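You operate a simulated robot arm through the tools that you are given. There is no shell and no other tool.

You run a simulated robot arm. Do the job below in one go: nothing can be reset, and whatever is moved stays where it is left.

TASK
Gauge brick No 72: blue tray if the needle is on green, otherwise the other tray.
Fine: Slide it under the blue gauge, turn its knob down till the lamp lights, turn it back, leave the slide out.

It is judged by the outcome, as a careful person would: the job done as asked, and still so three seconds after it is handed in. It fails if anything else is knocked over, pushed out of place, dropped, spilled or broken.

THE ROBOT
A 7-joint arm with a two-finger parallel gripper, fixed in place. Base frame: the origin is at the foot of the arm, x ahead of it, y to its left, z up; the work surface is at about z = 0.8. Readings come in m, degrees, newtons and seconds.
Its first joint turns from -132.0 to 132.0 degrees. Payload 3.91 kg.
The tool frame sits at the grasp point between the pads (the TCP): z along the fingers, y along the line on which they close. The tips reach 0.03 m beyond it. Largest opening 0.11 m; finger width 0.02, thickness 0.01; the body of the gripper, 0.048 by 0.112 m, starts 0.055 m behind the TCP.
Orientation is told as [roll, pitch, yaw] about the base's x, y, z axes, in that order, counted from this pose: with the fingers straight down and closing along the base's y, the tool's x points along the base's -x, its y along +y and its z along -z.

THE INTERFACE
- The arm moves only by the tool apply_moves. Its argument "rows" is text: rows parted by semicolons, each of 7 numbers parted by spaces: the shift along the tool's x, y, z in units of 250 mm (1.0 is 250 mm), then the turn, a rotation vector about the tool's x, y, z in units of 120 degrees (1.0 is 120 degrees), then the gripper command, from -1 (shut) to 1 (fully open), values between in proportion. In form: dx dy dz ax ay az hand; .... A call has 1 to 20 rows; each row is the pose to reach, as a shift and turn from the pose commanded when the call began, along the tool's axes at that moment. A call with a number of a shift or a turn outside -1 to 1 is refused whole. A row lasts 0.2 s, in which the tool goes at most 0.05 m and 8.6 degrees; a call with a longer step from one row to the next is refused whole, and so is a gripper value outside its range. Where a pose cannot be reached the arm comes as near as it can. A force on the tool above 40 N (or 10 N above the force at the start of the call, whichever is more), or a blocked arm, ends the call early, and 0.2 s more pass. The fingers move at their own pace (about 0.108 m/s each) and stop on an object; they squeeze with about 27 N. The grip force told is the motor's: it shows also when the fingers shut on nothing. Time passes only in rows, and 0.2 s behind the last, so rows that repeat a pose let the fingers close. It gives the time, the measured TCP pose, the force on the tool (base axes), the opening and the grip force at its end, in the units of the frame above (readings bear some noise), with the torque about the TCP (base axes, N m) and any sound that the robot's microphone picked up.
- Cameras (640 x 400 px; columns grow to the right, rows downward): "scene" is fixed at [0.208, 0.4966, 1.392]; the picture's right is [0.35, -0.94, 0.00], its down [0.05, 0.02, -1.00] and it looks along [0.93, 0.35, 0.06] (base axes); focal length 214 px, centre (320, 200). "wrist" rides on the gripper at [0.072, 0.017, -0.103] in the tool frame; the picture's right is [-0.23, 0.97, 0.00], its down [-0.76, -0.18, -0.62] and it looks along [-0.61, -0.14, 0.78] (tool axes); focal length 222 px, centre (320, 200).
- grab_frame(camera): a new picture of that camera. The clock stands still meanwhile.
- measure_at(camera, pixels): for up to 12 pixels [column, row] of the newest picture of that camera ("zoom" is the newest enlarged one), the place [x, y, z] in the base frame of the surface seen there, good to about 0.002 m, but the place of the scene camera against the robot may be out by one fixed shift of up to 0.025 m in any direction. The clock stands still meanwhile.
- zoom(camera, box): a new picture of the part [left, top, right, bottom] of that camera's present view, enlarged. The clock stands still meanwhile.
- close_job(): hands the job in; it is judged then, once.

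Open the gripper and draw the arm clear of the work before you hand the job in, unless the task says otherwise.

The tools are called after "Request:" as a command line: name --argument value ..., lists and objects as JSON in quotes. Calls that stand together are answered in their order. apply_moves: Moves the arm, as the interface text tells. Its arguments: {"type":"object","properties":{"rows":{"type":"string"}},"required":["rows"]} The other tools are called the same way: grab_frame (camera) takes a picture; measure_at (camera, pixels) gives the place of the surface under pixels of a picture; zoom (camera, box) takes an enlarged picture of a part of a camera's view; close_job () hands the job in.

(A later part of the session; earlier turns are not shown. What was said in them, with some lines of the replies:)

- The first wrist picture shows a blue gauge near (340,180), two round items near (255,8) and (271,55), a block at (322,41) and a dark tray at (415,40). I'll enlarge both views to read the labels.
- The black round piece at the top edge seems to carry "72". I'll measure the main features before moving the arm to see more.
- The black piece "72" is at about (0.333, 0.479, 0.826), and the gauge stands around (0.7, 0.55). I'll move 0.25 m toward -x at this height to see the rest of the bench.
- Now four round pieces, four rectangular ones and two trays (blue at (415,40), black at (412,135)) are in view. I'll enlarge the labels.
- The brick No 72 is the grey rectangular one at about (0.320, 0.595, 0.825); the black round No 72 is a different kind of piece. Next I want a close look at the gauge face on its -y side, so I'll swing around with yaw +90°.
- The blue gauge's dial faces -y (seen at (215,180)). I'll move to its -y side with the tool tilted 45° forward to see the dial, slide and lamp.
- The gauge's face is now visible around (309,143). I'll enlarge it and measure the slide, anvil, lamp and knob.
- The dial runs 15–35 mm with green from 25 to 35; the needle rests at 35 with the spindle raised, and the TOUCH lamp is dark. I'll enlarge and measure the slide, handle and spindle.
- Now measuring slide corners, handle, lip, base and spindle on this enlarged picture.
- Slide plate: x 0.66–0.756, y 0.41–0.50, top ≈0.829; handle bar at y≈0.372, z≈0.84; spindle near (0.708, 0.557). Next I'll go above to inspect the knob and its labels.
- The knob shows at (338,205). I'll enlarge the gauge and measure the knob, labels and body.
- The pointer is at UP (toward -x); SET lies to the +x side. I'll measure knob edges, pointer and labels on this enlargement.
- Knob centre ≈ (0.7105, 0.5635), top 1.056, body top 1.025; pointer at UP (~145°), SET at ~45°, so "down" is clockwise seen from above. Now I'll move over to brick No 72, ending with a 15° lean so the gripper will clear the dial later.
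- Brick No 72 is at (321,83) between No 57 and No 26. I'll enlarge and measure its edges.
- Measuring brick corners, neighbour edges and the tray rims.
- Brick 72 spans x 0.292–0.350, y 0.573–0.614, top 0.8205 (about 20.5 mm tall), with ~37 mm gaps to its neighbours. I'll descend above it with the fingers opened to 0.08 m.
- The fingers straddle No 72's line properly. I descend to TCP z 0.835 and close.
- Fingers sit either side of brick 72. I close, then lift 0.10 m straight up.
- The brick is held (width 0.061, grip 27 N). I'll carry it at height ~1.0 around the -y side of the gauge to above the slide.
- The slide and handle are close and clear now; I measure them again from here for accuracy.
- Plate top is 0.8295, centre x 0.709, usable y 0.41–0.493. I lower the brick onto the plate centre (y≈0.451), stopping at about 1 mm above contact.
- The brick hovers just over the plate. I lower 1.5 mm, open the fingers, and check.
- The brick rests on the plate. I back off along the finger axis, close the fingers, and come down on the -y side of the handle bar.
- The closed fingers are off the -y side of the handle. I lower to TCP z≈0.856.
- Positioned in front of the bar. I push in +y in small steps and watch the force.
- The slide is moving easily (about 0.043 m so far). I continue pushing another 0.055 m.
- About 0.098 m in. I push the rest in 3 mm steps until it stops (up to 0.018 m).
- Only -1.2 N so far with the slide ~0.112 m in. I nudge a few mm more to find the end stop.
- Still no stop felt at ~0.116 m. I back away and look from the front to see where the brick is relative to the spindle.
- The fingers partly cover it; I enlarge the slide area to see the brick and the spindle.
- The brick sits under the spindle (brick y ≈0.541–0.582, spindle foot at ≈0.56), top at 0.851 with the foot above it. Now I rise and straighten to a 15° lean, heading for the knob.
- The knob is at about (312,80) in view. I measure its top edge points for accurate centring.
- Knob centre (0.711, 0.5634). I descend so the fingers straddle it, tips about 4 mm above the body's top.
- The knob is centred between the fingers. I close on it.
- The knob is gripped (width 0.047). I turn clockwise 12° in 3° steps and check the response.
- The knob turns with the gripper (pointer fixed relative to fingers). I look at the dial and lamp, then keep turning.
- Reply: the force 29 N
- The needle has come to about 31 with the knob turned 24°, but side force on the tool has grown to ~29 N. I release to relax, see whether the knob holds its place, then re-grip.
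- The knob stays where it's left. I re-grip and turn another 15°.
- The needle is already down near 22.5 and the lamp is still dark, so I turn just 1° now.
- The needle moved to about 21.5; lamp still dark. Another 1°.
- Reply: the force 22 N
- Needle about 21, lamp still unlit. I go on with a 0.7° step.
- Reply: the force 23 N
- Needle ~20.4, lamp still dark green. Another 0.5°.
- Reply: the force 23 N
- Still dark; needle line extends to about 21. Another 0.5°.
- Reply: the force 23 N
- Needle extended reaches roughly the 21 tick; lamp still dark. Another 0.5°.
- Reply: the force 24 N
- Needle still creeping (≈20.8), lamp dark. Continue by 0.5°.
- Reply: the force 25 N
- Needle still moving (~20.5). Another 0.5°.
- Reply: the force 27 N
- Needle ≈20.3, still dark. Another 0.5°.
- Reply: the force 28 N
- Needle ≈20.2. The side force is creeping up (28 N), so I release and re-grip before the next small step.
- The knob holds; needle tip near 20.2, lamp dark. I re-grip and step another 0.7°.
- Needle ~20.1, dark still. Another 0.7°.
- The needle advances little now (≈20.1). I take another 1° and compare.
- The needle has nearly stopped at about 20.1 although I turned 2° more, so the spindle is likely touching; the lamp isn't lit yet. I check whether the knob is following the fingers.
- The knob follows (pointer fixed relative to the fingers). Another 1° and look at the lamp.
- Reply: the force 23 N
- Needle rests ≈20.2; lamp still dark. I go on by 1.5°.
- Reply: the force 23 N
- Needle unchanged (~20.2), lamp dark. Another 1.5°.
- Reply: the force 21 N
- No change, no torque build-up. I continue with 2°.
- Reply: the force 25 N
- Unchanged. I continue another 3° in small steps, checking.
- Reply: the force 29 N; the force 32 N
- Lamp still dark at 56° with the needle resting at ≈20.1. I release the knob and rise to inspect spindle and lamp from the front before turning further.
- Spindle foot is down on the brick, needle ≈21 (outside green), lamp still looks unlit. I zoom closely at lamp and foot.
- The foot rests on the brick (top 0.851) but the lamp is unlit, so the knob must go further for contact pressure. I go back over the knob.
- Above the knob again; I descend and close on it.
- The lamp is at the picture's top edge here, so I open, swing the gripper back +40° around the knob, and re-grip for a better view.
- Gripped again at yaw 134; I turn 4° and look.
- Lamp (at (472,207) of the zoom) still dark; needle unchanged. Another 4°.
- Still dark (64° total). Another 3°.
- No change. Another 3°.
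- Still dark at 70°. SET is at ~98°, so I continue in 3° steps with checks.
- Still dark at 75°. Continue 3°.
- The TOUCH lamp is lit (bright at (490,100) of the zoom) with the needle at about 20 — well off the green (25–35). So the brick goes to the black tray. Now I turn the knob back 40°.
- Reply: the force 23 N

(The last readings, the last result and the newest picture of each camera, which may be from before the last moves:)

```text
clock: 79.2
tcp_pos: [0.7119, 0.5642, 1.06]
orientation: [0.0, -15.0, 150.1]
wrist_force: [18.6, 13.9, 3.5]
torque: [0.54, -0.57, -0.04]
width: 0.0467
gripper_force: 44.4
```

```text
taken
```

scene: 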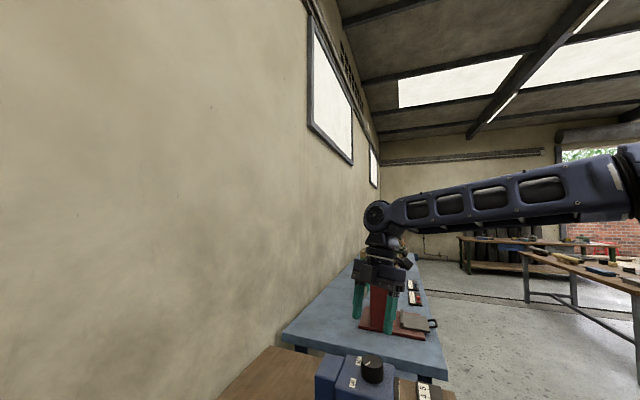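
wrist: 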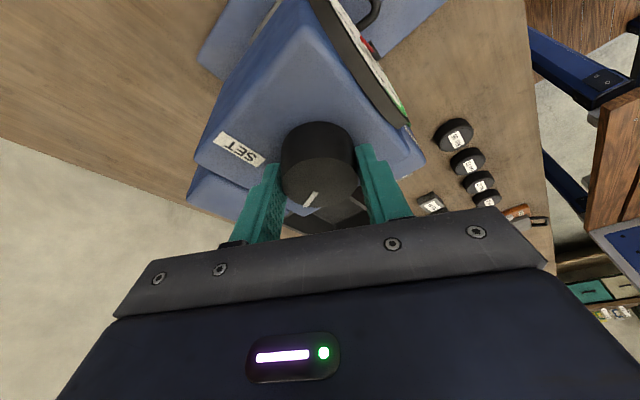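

Turned back 40°. I open, swing the gripper back to yaw 110 around the knob, re-grip, ready for the second 40°.

Request:
apply_moves --rows "0 0 0 0 0 0 0.3; 0 0 0 0 0 0 0.3; 0 0 0 0.0173 0 0.0644 0.3; 0 0 0 0.0345 0 0.1288 0.3; 0 0 0 0.0518 0 0.1932 0.3; 0 0 0 0.069 0 0.2576 0.3; 0 0 0 0.0863 0 0.322 0.3; 0 0 0 0.0863 0 0.322 0.3; 0 0 0 0.0863 0 0.322 -1; 0 0 0 0.0863 0 0.322 -1; 0 0 0 0.0863 0 0.322 -1; 0 0 0 0.0863 0 0.322 -1"

Request:
zoom --camera "wrist" --box '[230, 0, 450, 220]'

```text
clock: 81.8
tcp_pos: [0.7104, 0.5634, 1.0602]
orientation: [-0.1, -15.1, 110.0]
wrist_force: [-5.7, -1.8, -0.5]
torque: [-0.13, 0.29, -0.01]
width: 0.047
gripper_force: 45.3
```

```text
1.82 times, centred on (340, 110) of wrist
```

zoom: 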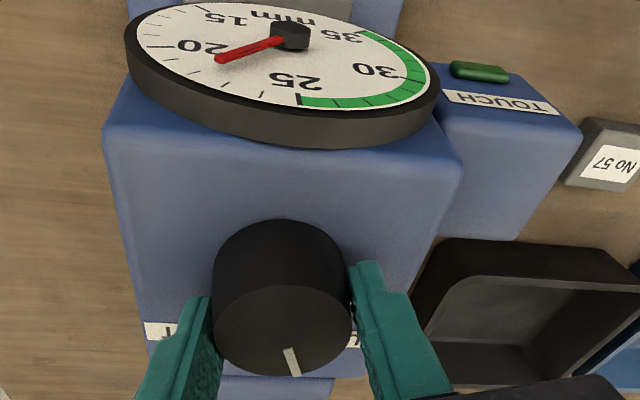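

Lamp is off, needle rising (≈21.5). I turn back the remaining 40°.

Request:
apply_moves --rows "0 0 0 -0.0086 0 -0.0322 -1; 0 0 0 -0.0173 0 -0.0644 -1; 0 0 0 -0.0259 0 -0.0966 -1; 0 0 0 -0.0345 0 -0.1288 -1; 0 0 0 -0.0432 0 -0.161 -1; 0 0 0 -0.0518 0 -0.1932 -1; 0 0 0 -0.0604 0 -0.2254 -1; 0 0 0 -0.069 0 -0.2576 -1; 0 0 0 -0.0777 0 -0.2898 -1; 0 0 0 -0.0863 0 -0.322 -1; 0 0 0 -0.0863 0 -0.322 -1"

Request:
grab_frame --camera "wrist"

```text
clock: 84.2
tcp_pos: [0.7121, 0.5643, 1.0615]
orientation: [-0.1, -14.9, 150.0]
wrist_force: [9.1, 23.7, 6.8]
torque: [0.4, -0.48, -0.7]
width: 0.0472
gripper_force: 45.6
```

```text
taken
```

wrist: 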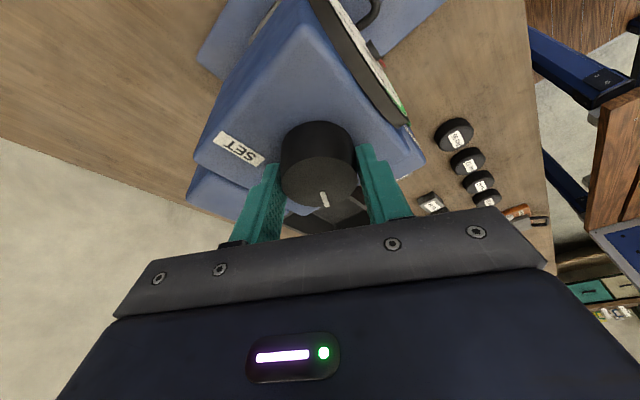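

Torque shows the knob is back against its UP stop. I release, rise, and swing back to the front at yaw 90.

Request:
apply_moves --rows "0 0 0 0 0 0 0.3; 0 0 0 0 0 0 0.3; -0.035 0 -0.129 0 0 0 0.3; -0.069 0 -0.257 0 0 0 0.3; -0.1035 0 -0.386 0 0 0 0.3; -0.1035 0 -0.386 0 0 0 0.3"

Request:
zoom --camera "wrist" --box '[210, 0, 410, 160]'

Request:
apply_moves --rows "0.049 0.088 -0.013 0.0162 0 0.0604 0.3; 0.098 0.176 -0.026 0.0324 0 0.1208 0.3; 0.147 0.264 -0.039 0.0485 0 0.1811 0.3; 0.197 0.353 -0.053 0.0647 0 0.2415 0.3; 0.246 0.441 -0.066 0.0809 0 0.3019 0.3; 0.295 0.529 -0.079 0.097 0 0.3622 0.3; 0.344 0.617 -0.092 0.1132 0 0.4226 0.3; 0.393 0.705 -0.105 0.1294 0 0.483 0.3; 0.393 0.705 -0.105 0.1294 0 0.483 0.3"

Request:
grab_frame --camera "wrist"

```text
clock: 85.6
tcp_pos: [0.7108, 0.5638, 1.1609]
orientation: [0.0, -15.0, 150.0]
wrist_force: [0.7, -0.6, 1.2]
torque: [-0.02, -0.03, -0.01]
width: 0.0714
gripper_force: 0.1
```

```text
2.50 times, centred on (310, 80) of wrist
```

zoom: 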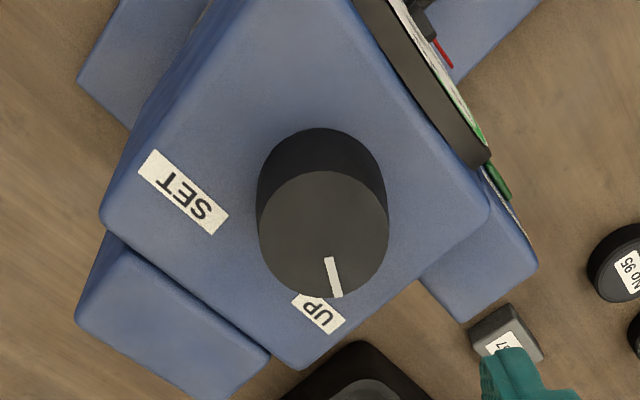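

```text
clock: 87.6
tcp_pos: [0.7101, 0.3604, 1.1591]
orientation: [0.0, -15.0, 89.9]
wrist_force: [-0.3, 0.6, -0.8]
torque: [0.02, 0.01, 0.03]
width: 0.0715
gripper_force: 0.1
```

```text
taken
```

wrist: 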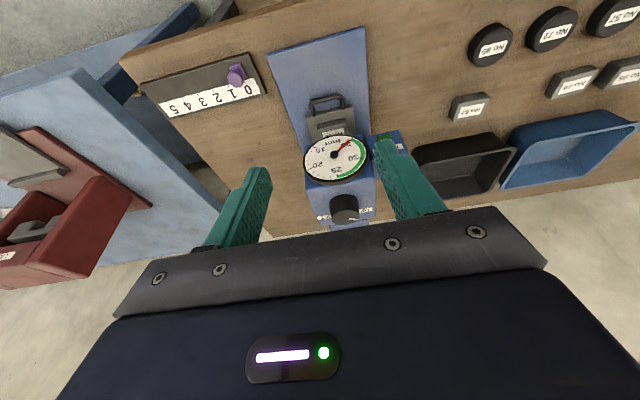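

The knob points at UP exactly as at the start and the needle is back at 35. Next I'll pull the slide out by hooking inside the handle; first I measure the handle and dial bottom.

Request:
zoom --camera "wrist" --box '[280, 80, 390, 180]'

Request:
measure_at --camera "zoom" --pixels '[[180, 70], [122, 100], [228, 72], [180, 80], [185, 105], [150, 140], [250, 120], [140, 128], [242, 105], [190, 190], [205, 225], [190, 250]]'

```text
4.00 times, centred on (335, 130) of wrist
```

zoom: 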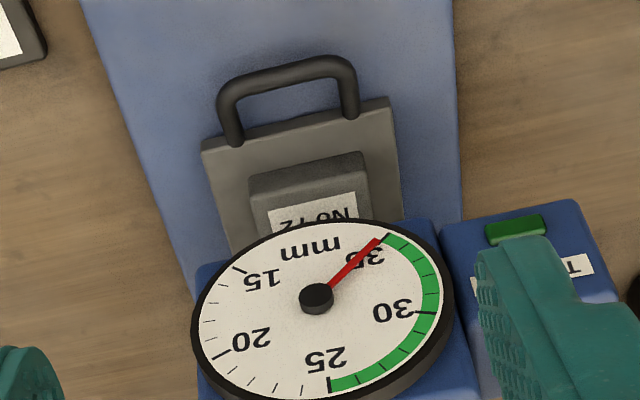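

```text
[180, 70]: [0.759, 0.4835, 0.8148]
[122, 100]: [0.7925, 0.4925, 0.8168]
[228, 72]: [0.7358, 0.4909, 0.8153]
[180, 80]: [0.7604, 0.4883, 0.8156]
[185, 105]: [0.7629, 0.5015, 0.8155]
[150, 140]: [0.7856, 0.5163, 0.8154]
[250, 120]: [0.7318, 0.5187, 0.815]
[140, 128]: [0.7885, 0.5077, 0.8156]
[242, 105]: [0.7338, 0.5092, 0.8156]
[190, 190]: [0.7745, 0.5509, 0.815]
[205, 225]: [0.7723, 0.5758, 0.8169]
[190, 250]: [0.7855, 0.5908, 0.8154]
```

Those pixels missed; I measure on the actual handle positions in this enlargement.

Request:
measure_at --camera "zoom" --pixels '[[285, 76], [285, 84], [285, 69], [330, 66], [235, 92], [290, 110], [295, 133], [295, 140], [320, 224], [260, 240], [325, 390], [310, 180]]'

```text
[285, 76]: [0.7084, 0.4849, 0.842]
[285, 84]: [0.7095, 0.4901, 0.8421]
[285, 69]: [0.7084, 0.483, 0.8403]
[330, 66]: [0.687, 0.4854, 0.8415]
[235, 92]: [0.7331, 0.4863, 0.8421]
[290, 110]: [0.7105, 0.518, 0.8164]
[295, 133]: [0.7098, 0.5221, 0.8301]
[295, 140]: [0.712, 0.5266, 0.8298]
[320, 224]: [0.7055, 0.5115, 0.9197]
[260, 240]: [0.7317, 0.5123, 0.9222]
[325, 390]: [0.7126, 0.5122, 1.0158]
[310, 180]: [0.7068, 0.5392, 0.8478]
```

Handle bar centre y≈0.486, z≈0.836; plate edge y≈0.522; dial rim at y≈0.508, z≥0.92. With the fingers closed and 30° lean, I move to a staging point in line with the gap inside the handle.

Request:
apply_moves --rows "-0.015 0.001 0.141 0 -0.021 0 -1; -0.029 0.001 0.283 0 -0.042 0 -1; -0.044 0.002 0.424 0 -0.063 0 -1; -0.059 0.003 0.565 0 -0.083 0 -1; -0.073 0.003 0.707 0 -0.104 0 -1; -0.088 0.004 0.848 0 -0.125 0 -1; -0.088 0.004 0.848 0 -0.125 0 -1"

Request:
grab_frame --camera "wrist"

```text
clock: 89.2
tcp_pos: [0.71, 0.4367, 0.9606]
orientation: [0.0, -30.0, 90.1]
wrist_force: [0.1, -1.7, -0.4]
torque: [-0.02, 0.0, 0.02]
width: 0.0
gripper_force: 27.0
```

```text
taken
```

wrist: 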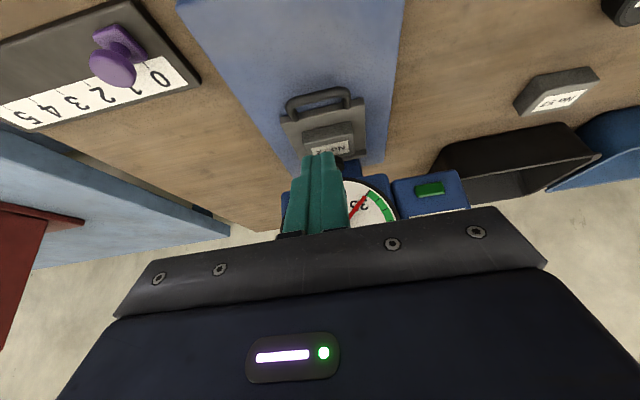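

In line with the gap. I advance along the finger axis 0.121 m in slowing steps.

Request:
apply_moves --rows "0 0.002 0.12 0 0 0 -1; 0.001 0.003 0.24 0 0 0 -1; 0.002 0.004 0.33 0 0 0 -1; 0.002 0.004 0.4 0 0 0 -1; 0.002 0.004 0.44 0 0 0 -1; 0.003 0.004 0.465 0 0 0 -1; 0.003 0.004 0.484 0 0 0 -1; 0.003 0.004 0.484 0 0 0 -1"

Request:
grab_frame --camera "wrist"

Request:
zoom --camera "wrist" --box '[240, 90, 400, 240]'

```text
clock: 91.0
tcp_pos: [0.709, 0.4965, 0.8556]
orientation: [0.0, -30.1, 90.0]
wrist_force: [0.3, -0.3, 0.6]
torque: [0.01, 0.02, 0.01]
width: 0.0
gripper_force: 26.5
```

```text
taken
```

wrist: 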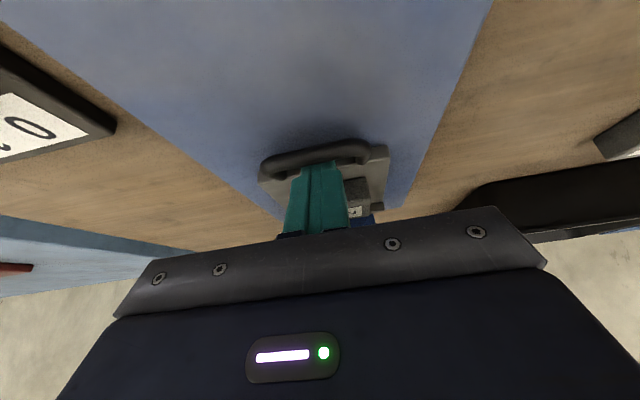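

```text
2.67 times, centred on (320, 165) of wrist
```

zoom: 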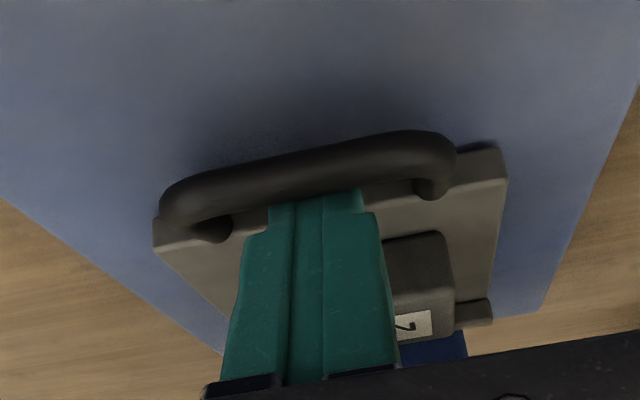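

The fingers are hooked inside the handle behind the bar. I pull in -y slowly, 0.112 m.

Request:
apply_moves --rows "0.026 0 -0.015 0 0 0 -1; 0.061 0 -0.035 0 0 0 -1; 0.095 0 -0.055 0 0 0 -1; 0.13 0 -0.075 0 0 0 -1; 0.165 0 -0.095 0 0 0 -1; 0.199 0 -0.115 0 0 0 -1; 0.234 0 -0.135 0 0 0 -1; 0.268 0 -0.155 0 0 0 -1; 0.303 0 -0.175 0 0 0 -1; 0.333 0 -0.192 0 0 0 -1; 0.36 0 -0.208 0 0 0 -1; 0.38 0 -0.2194 0 0 0 -1; 0.388 0 -0.224 0 0 0 -1; 0.388 0 -0.224 0 0 0 -1"

Request:
grab_frame --camera "wrist"

```text
clock: 94.0
tcp_pos: [0.7092, 0.3834, 0.8558]
orientation: [0.0, -30.0, 90.1]
wrist_force: [-0.5, -0.2, 0.7]
torque: [-0.02, -0.05, -0.02]
width: 0.0
gripper_force: 27.4
```

```text
taken
```

wrist: 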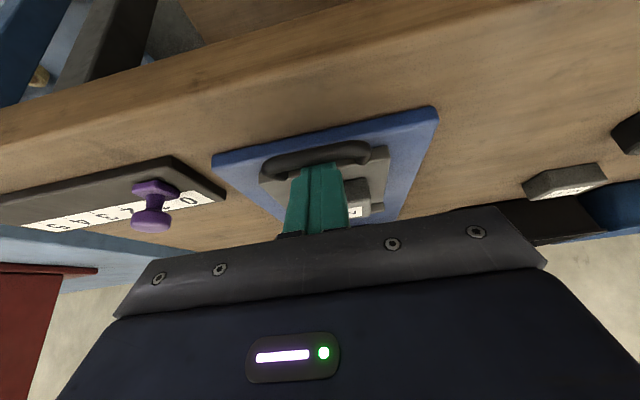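

The slide came out with the fingers. I pull another few mm gently to reach its out position.

Request:
apply_moves --rows "0.0035 0 -0.002 0 0 0 -1; 0.007 0 -0.004 0 0 0 -1; 0.0105 0 -0.006 0 0 0 -1; 0.0105 0 -0.006 0 0 0 -1"

```text
clock: 95.0
tcp_pos: [0.7073, 0.3831, 0.8574]
orientation: [-0.1, -30.2, 90.2]
wrist_force: [1.8, 20.6, 5.5]
torque: [0.33, 0.05, 0.05]
width: 0.0
gripper_force: 26.7
```

20 N: the slide is against its out stop. I ease back 6 mm, then withdraw along the finger axis and look.

Request:
apply_moves --rows "-0.0208 0 0.012 0 0 0 -1; -0.0208 0 0.012 0 0 0 -1; -0.0208 0 -0.1 0 0 0 -1; -0.0208 0 -0.28 0 0 0 -1; -0.0208 0 -0.46 0 0 0 -1; -0.0208 0 -0.6 0 0 0 0.4; -0.0208 0 -0.6 0 0 0 0.4; -0.0208 0 -0.6 0 0 0 0.4"

Request:
grab_frame --camera "wrist"

```text
clock: 96.8
tcp_pos: [0.7085, 0.3101, 0.9873]
orientation: [0.0, -30.0, 90.1]
wrist_force: [0.4, -0.6, 1.7]
torque: [0.01, 0.03, 0.01]
width: 0.0769
gripper_force: 0.0
```

```text
taken
```

wrist: 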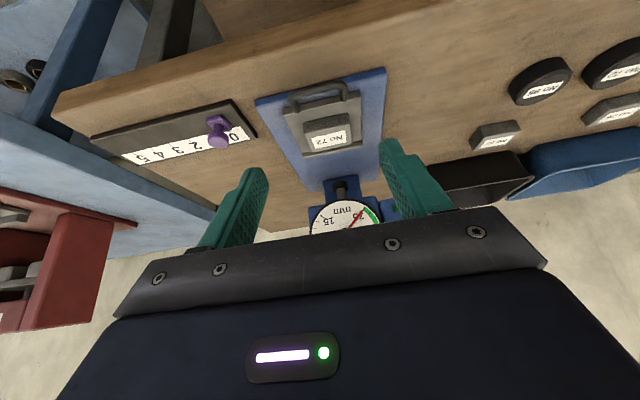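

The slide is out with brick 72 on it. I measure brick and slide positions before re-gripping.

Request:
zoom --camera "wrist" --box '[270, 70, 390, 170]'

```text
4.00 times, centred on (330, 120) of wrist
```

zoom: 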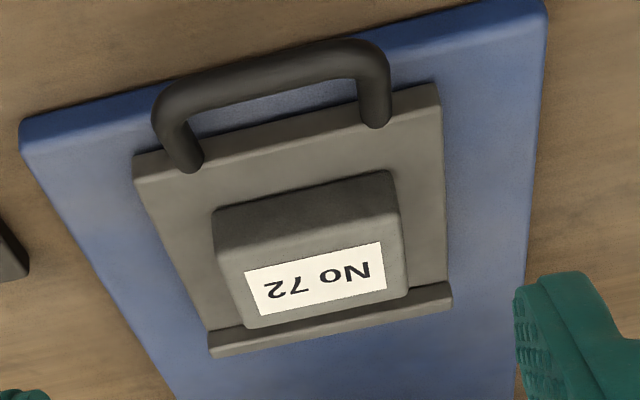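

Request:
measure_at --camera "zoom" --pixels '[[225, 260], [395, 220], [403, 285], [245, 322], [315, 278], [270, 85], [300, 225], [140, 165], [437, 95], [330, 335], [222, 240], [392, 195]]'

```text
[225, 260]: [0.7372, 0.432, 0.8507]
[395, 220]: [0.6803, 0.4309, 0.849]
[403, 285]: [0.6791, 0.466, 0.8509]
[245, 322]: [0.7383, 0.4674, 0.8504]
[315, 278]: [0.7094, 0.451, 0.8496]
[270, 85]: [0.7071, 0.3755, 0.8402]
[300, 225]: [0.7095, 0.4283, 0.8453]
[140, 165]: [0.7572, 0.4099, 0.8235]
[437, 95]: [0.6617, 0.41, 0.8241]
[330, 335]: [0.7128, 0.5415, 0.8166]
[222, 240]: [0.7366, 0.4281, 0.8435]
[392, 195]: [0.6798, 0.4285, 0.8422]
```

Brick centre (0.7087, 0.449), top 0.8505; slide back at its original out position. I return to a 15° lean over the brick.

Request:
apply_moves --rows "-0.102 0 0.09 0 0.042 0 0.4; -0.204 0 0.179 0 0.083 0 0.4; -0.306 0 0.269 0 0.125 0 0.4; -0.306 0 0.269 0 0.125 0 0.4"

```text
clock: 97.8
tcp_pos: [0.71, 0.4093, 0.9676]
orientation: [0.0, -14.9, 90.0]
wrist_force: [0.2, 0.8, -0.1]
torque: [0.01, -0.01, -0.01]
width: 0.077
gripper_force: 0.0
```

Descending to grip height (TCP z≈0.8645).

Request:
apply_moves --rows "-0.02 0.002 0.12 0 0 0 0.4; -0.035 0.002 0.24 0 0 0 0.4; -0.033 0.002 0.34 0 0 0 0.4; -0.026 0.002 0.4 0 0 0 0.4; -0.023 0.002 0.433 0 0 0 0.4; -0.023 0.002 0.433 0 0 0 0.4"

Request:
grab_frame --camera "wrist"

```text
clock: 99.2
tcp_pos: [0.7085, 0.4444, 0.865]
orientation: [-0.1, -14.9, 89.9]
wrist_force: [0.7, -0.2, -1.0]
torque: [0.0, 0.04, -0.02]
width: 0.0769
gripper_force: 0.2
```

```text
taken
```

wrist: 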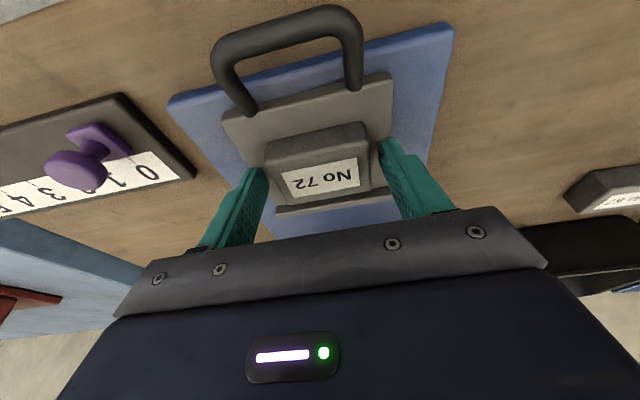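

Good straddle of the brick. I close and lift along the finger axis, away from the dial.

Request:
apply_moves --rows "0 0 0 0 0 0 -1; 0 0 0 0 0 0 -1; 0 0 0 0 0 0 -1; 0 0 0 0 0 0 -1; 0 0 -0.06 0 0 0 -1; 0 0 -0.16 0 0 0 -1; 0 0 -0.28 0 0 0 -1; 0 0 -0.4 0 0 0 -1; 0 0 -0.56 0 0 0 -1; 0 0 -0.56 0 0 0 -1"

Request:
grab_frame --camera "wrist"

```text
clock: 101.4
tcp_pos: [0.709, 0.4061, 0.9997]
orientation: [0.0, -15.1, 89.9]
wrist_force: [0.5, -0.3, -0.6]
torque: [-0.02, 0.02, -0.02]
width: 0.0611
gripper_force: 27.0
```

```text
taken
```

wrist: 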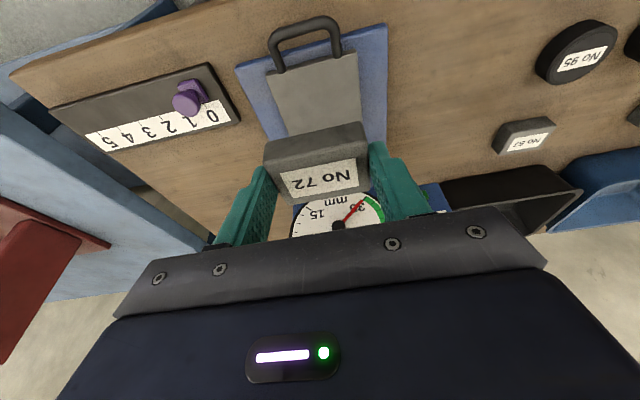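

Brick held again and the slide is empty and out. I carry it -x along y≈0.41 at height 1.0.

Request:
apply_moves --rows "0 0.15 0 0 0 0 -1; 0 0.32 0 0 0 0 -1; 0 0.49 0 0 0 0 -1; 0 0.66 0 0 0 0 -1; 0 0.83 0 0 0 0 -1; 0 1 0 0 0 0 -1; 0 1 0 0 0 0 -1"

Request:
grab_frame --camera "wrist"

```text
clock: 103.0
tcp_pos: [0.4576, 0.4077, 0.9996]
orientation: [0.0, -15.0, 89.9]
wrist_force: [0.6, -0.3, -0.2]
torque: [0.02, -0.04, 0.03]
width: 0.0612
gripper_force: 27.2
```

```text
taken
```

wrist: 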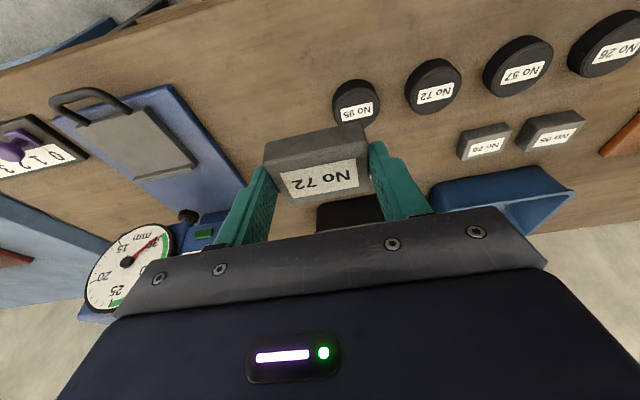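

Now moving toward the black tray, pausing at y≈0.62 to measure it.

Request:
apply_moves --rows "-0.162 0.03 0.043 0 0 0 -1; -0.324 0.06 0.087 0 0 0 -1; -0.487 0.09 0.13 0 0 0 -1; -0.649 0.12 0.174 0 0 0 -1; -0.811 0.15 0.217 0 0 0 -1; -0.811 0.15 0.217 0 0 0 -1"

Request:
grab_frame --camera "wrist"

```text
clock: 104.4
tcp_pos: [0.4223, 0.618, 1.0004]
orientation: [0.1, -15.0, 90.1]
wrist_force: [-0.4, -0.6, -0.2]
torque: [-0.01, 0.0, -0.03]
width: 0.0611
gripper_force: 27.4
```

```text
taken
```

wrist: 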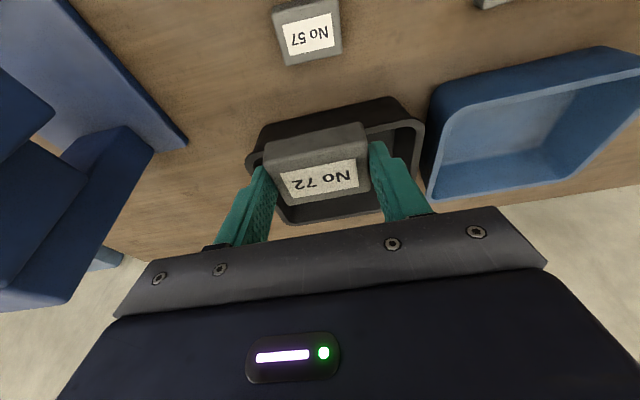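

The tray is straight ahead; I measure its rim and inside edges.

Request:
measure_at --camera "wrist" --pixels '[[248, 155], [260, 130], [390, 99], [418, 130], [416, 195], [283, 220], [340, 216], [400, 150], [385, 115], [330, 110], [270, 160], [420, 160]]'

```text
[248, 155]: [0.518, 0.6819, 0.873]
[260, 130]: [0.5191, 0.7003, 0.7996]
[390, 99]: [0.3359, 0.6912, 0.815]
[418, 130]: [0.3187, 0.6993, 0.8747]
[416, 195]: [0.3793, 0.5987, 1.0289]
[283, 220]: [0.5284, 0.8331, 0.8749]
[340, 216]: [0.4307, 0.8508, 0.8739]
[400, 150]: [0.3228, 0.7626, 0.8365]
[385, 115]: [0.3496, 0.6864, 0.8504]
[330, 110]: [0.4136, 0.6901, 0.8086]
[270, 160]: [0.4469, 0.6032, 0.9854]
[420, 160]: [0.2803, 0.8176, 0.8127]
```

Tray spans x 0.32–0.525, y 0.68–0.85, rim 0.875. I move over its centre and lower the brick to just above the floor.

Request:
apply_moves --rows "-0.139 0.002 0.037 0 0 0 -1; -0.278 0.004 0.075 0 0 0 -1; -0.417 0.006 0.112 0 0 0 -1; -0.556 0.008 0.149 0 0 0 -1; -0.514 0.008 0.3 0 0 0 -1; -0.474 0.008 0.45 0 0 0 -1; -0.434 0.008 0.6 0 0 0 -1; -0.41 0.008 0.69 0 0 0 -1; -0.394 0.008 0.75 0 0 0 -1; -0.394 0.008 0.75 0 0 0 -1"

Request:
grab_frame --camera "wrist"

```text
clock: 106.6
tcp_pos: [0.4195, 0.7625, 0.8438]
orientation: [0.0, -15.0, 89.9]
wrist_force: [0.0, 0.1, -0.9]
torque: [0.0, 0.02, 0.01]
width: 0.0615
gripper_force: 27.2
```

```text
taken
```

wrist: 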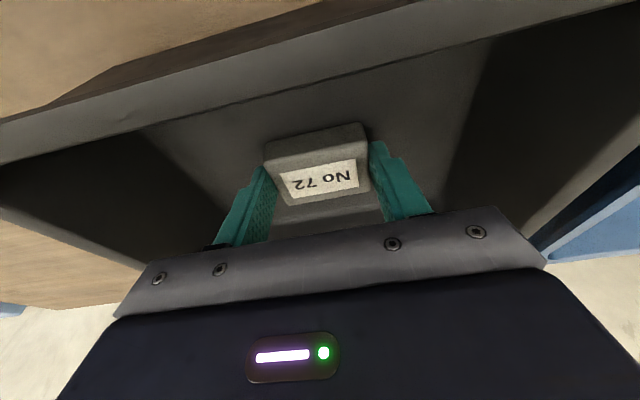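

Brick is ~2 mm over the tray floor. I lower 1.5 mm, open modestly, then rise straight up.

Request:
apply_moves --rows "0.0016 0 0.006 0 0 0 -1; 0.0016 0 0.006 0 0 0 -1; 0.0016 0 0.006 0 0 0 0.4; 0.0016 0 0.006 0 0 0 0.4; 0.0016 0 0.006 0 0 0 0.4; -0.03 0 -0.11 0 0 0 0.4; -0.07 0 -0.26 0 0 0 0.4; -0.11 0 -0.42 0 0 0 0.4; -0.155 0 -0.58 0 0 0 0.4; -0.2 0 -0.75 0 0 0 0.4; -0.2 0 -0.75 0 0 0 0.4"

Request:
grab_frame --camera "wrist"

```text
clock: 109.0
tcp_pos: [0.4193, 0.7607, 1.0383]
orientation: [0.1, -15.0, 90.0]
wrist_force: [-0.4, 0.1, -0.4]
torque: [0.0, 0.01, 0.0]
width: 0.0773
gripper_force: 0.1
```

```text
taken
```

wrist: 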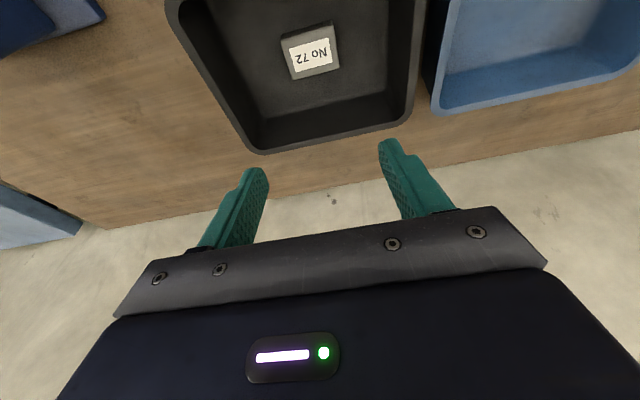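

Brick 72 lies flat in the black tray. I draw the arm back and up, open fully, and take a final look at everything.

Request:
apply_moves --rows "0.116 0 -0.12 0 0 0 1; 0.232 0 -0.24 0 0 0 1; 0.348 0 -0.36 0 0 0 1; 0.464 0 -0.48 0 0 0 1; 0.58 0 -0.6 0 0 0 1; 0.7 0 -0.72 0 0 0 1; 0.811 0 -0.838 0 0 0 1; 0.811 0 -0.838 0 0 0 1"

Request:
grab_frame --camera "wrist"

Request:
zoom --camera "wrist" --box '[0, 0, 320, 240]'

```text
clock: 110.8
tcp_pos: [0.4208, 0.5099, 1.1878]
orientation: [0.0, -15.0, 90.0]
wrist_force: [-0.6, 0.3, -0.3]
torque: [-0.02, 0.0, 0.0]
width: 0.11
gripper_force: 0.1
```

```text
taken
```

wrist: 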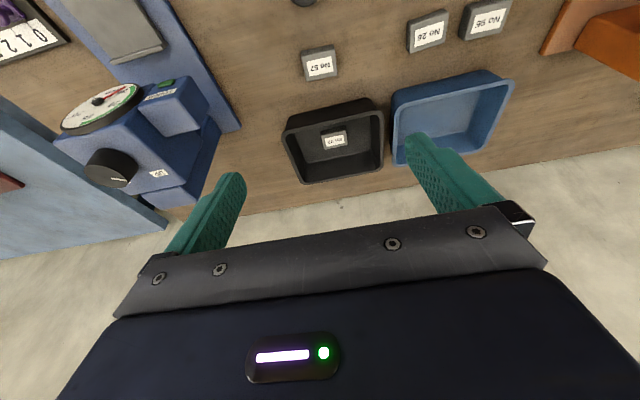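

```text
1.67 times, centred on (160, 120) of wrist
```

zoom: 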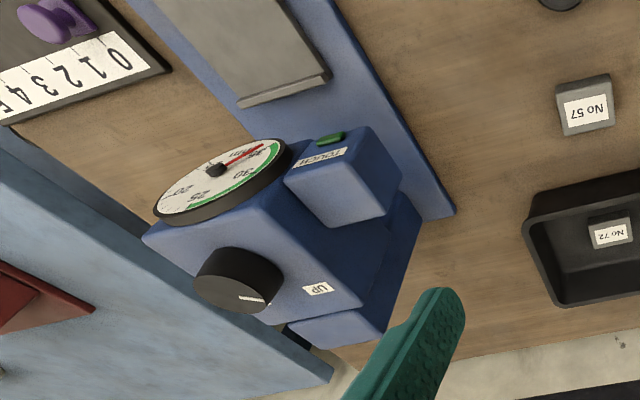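

The final pictures show brick 72 in the black tray at (334,140), the knob at UP, the needle back at 35, the lamp off and the slide out and empty. The gripper is open and clear of the work, so I hand the job in.

Request:
close_job

```text
The job is handed in.
```

Brick No 72 gauged at about 20 mm, which is off the green (25–35 mm), so I put it in the black tray.

- **Gauging:** I slid the brick under the blue gauge and turned the knob down about 80° in all. The lamp stayed dark at first contact and only lit with further turning, and I read the needle then.
- **Gauge afterwards:** The knob is turned back to UP, the lamp is off and the needle is back at its 35 mm rest position. The slide is empty and pulled out to its stop.
- **Which piece:** There were two pieces marked No 72. I used the grey rectangular one as the brick and left the black round one alone.
- **Rest of the bench:** I saw nothing else knocked or moved. The arm was drawn clear with the gripper open before I handed in.
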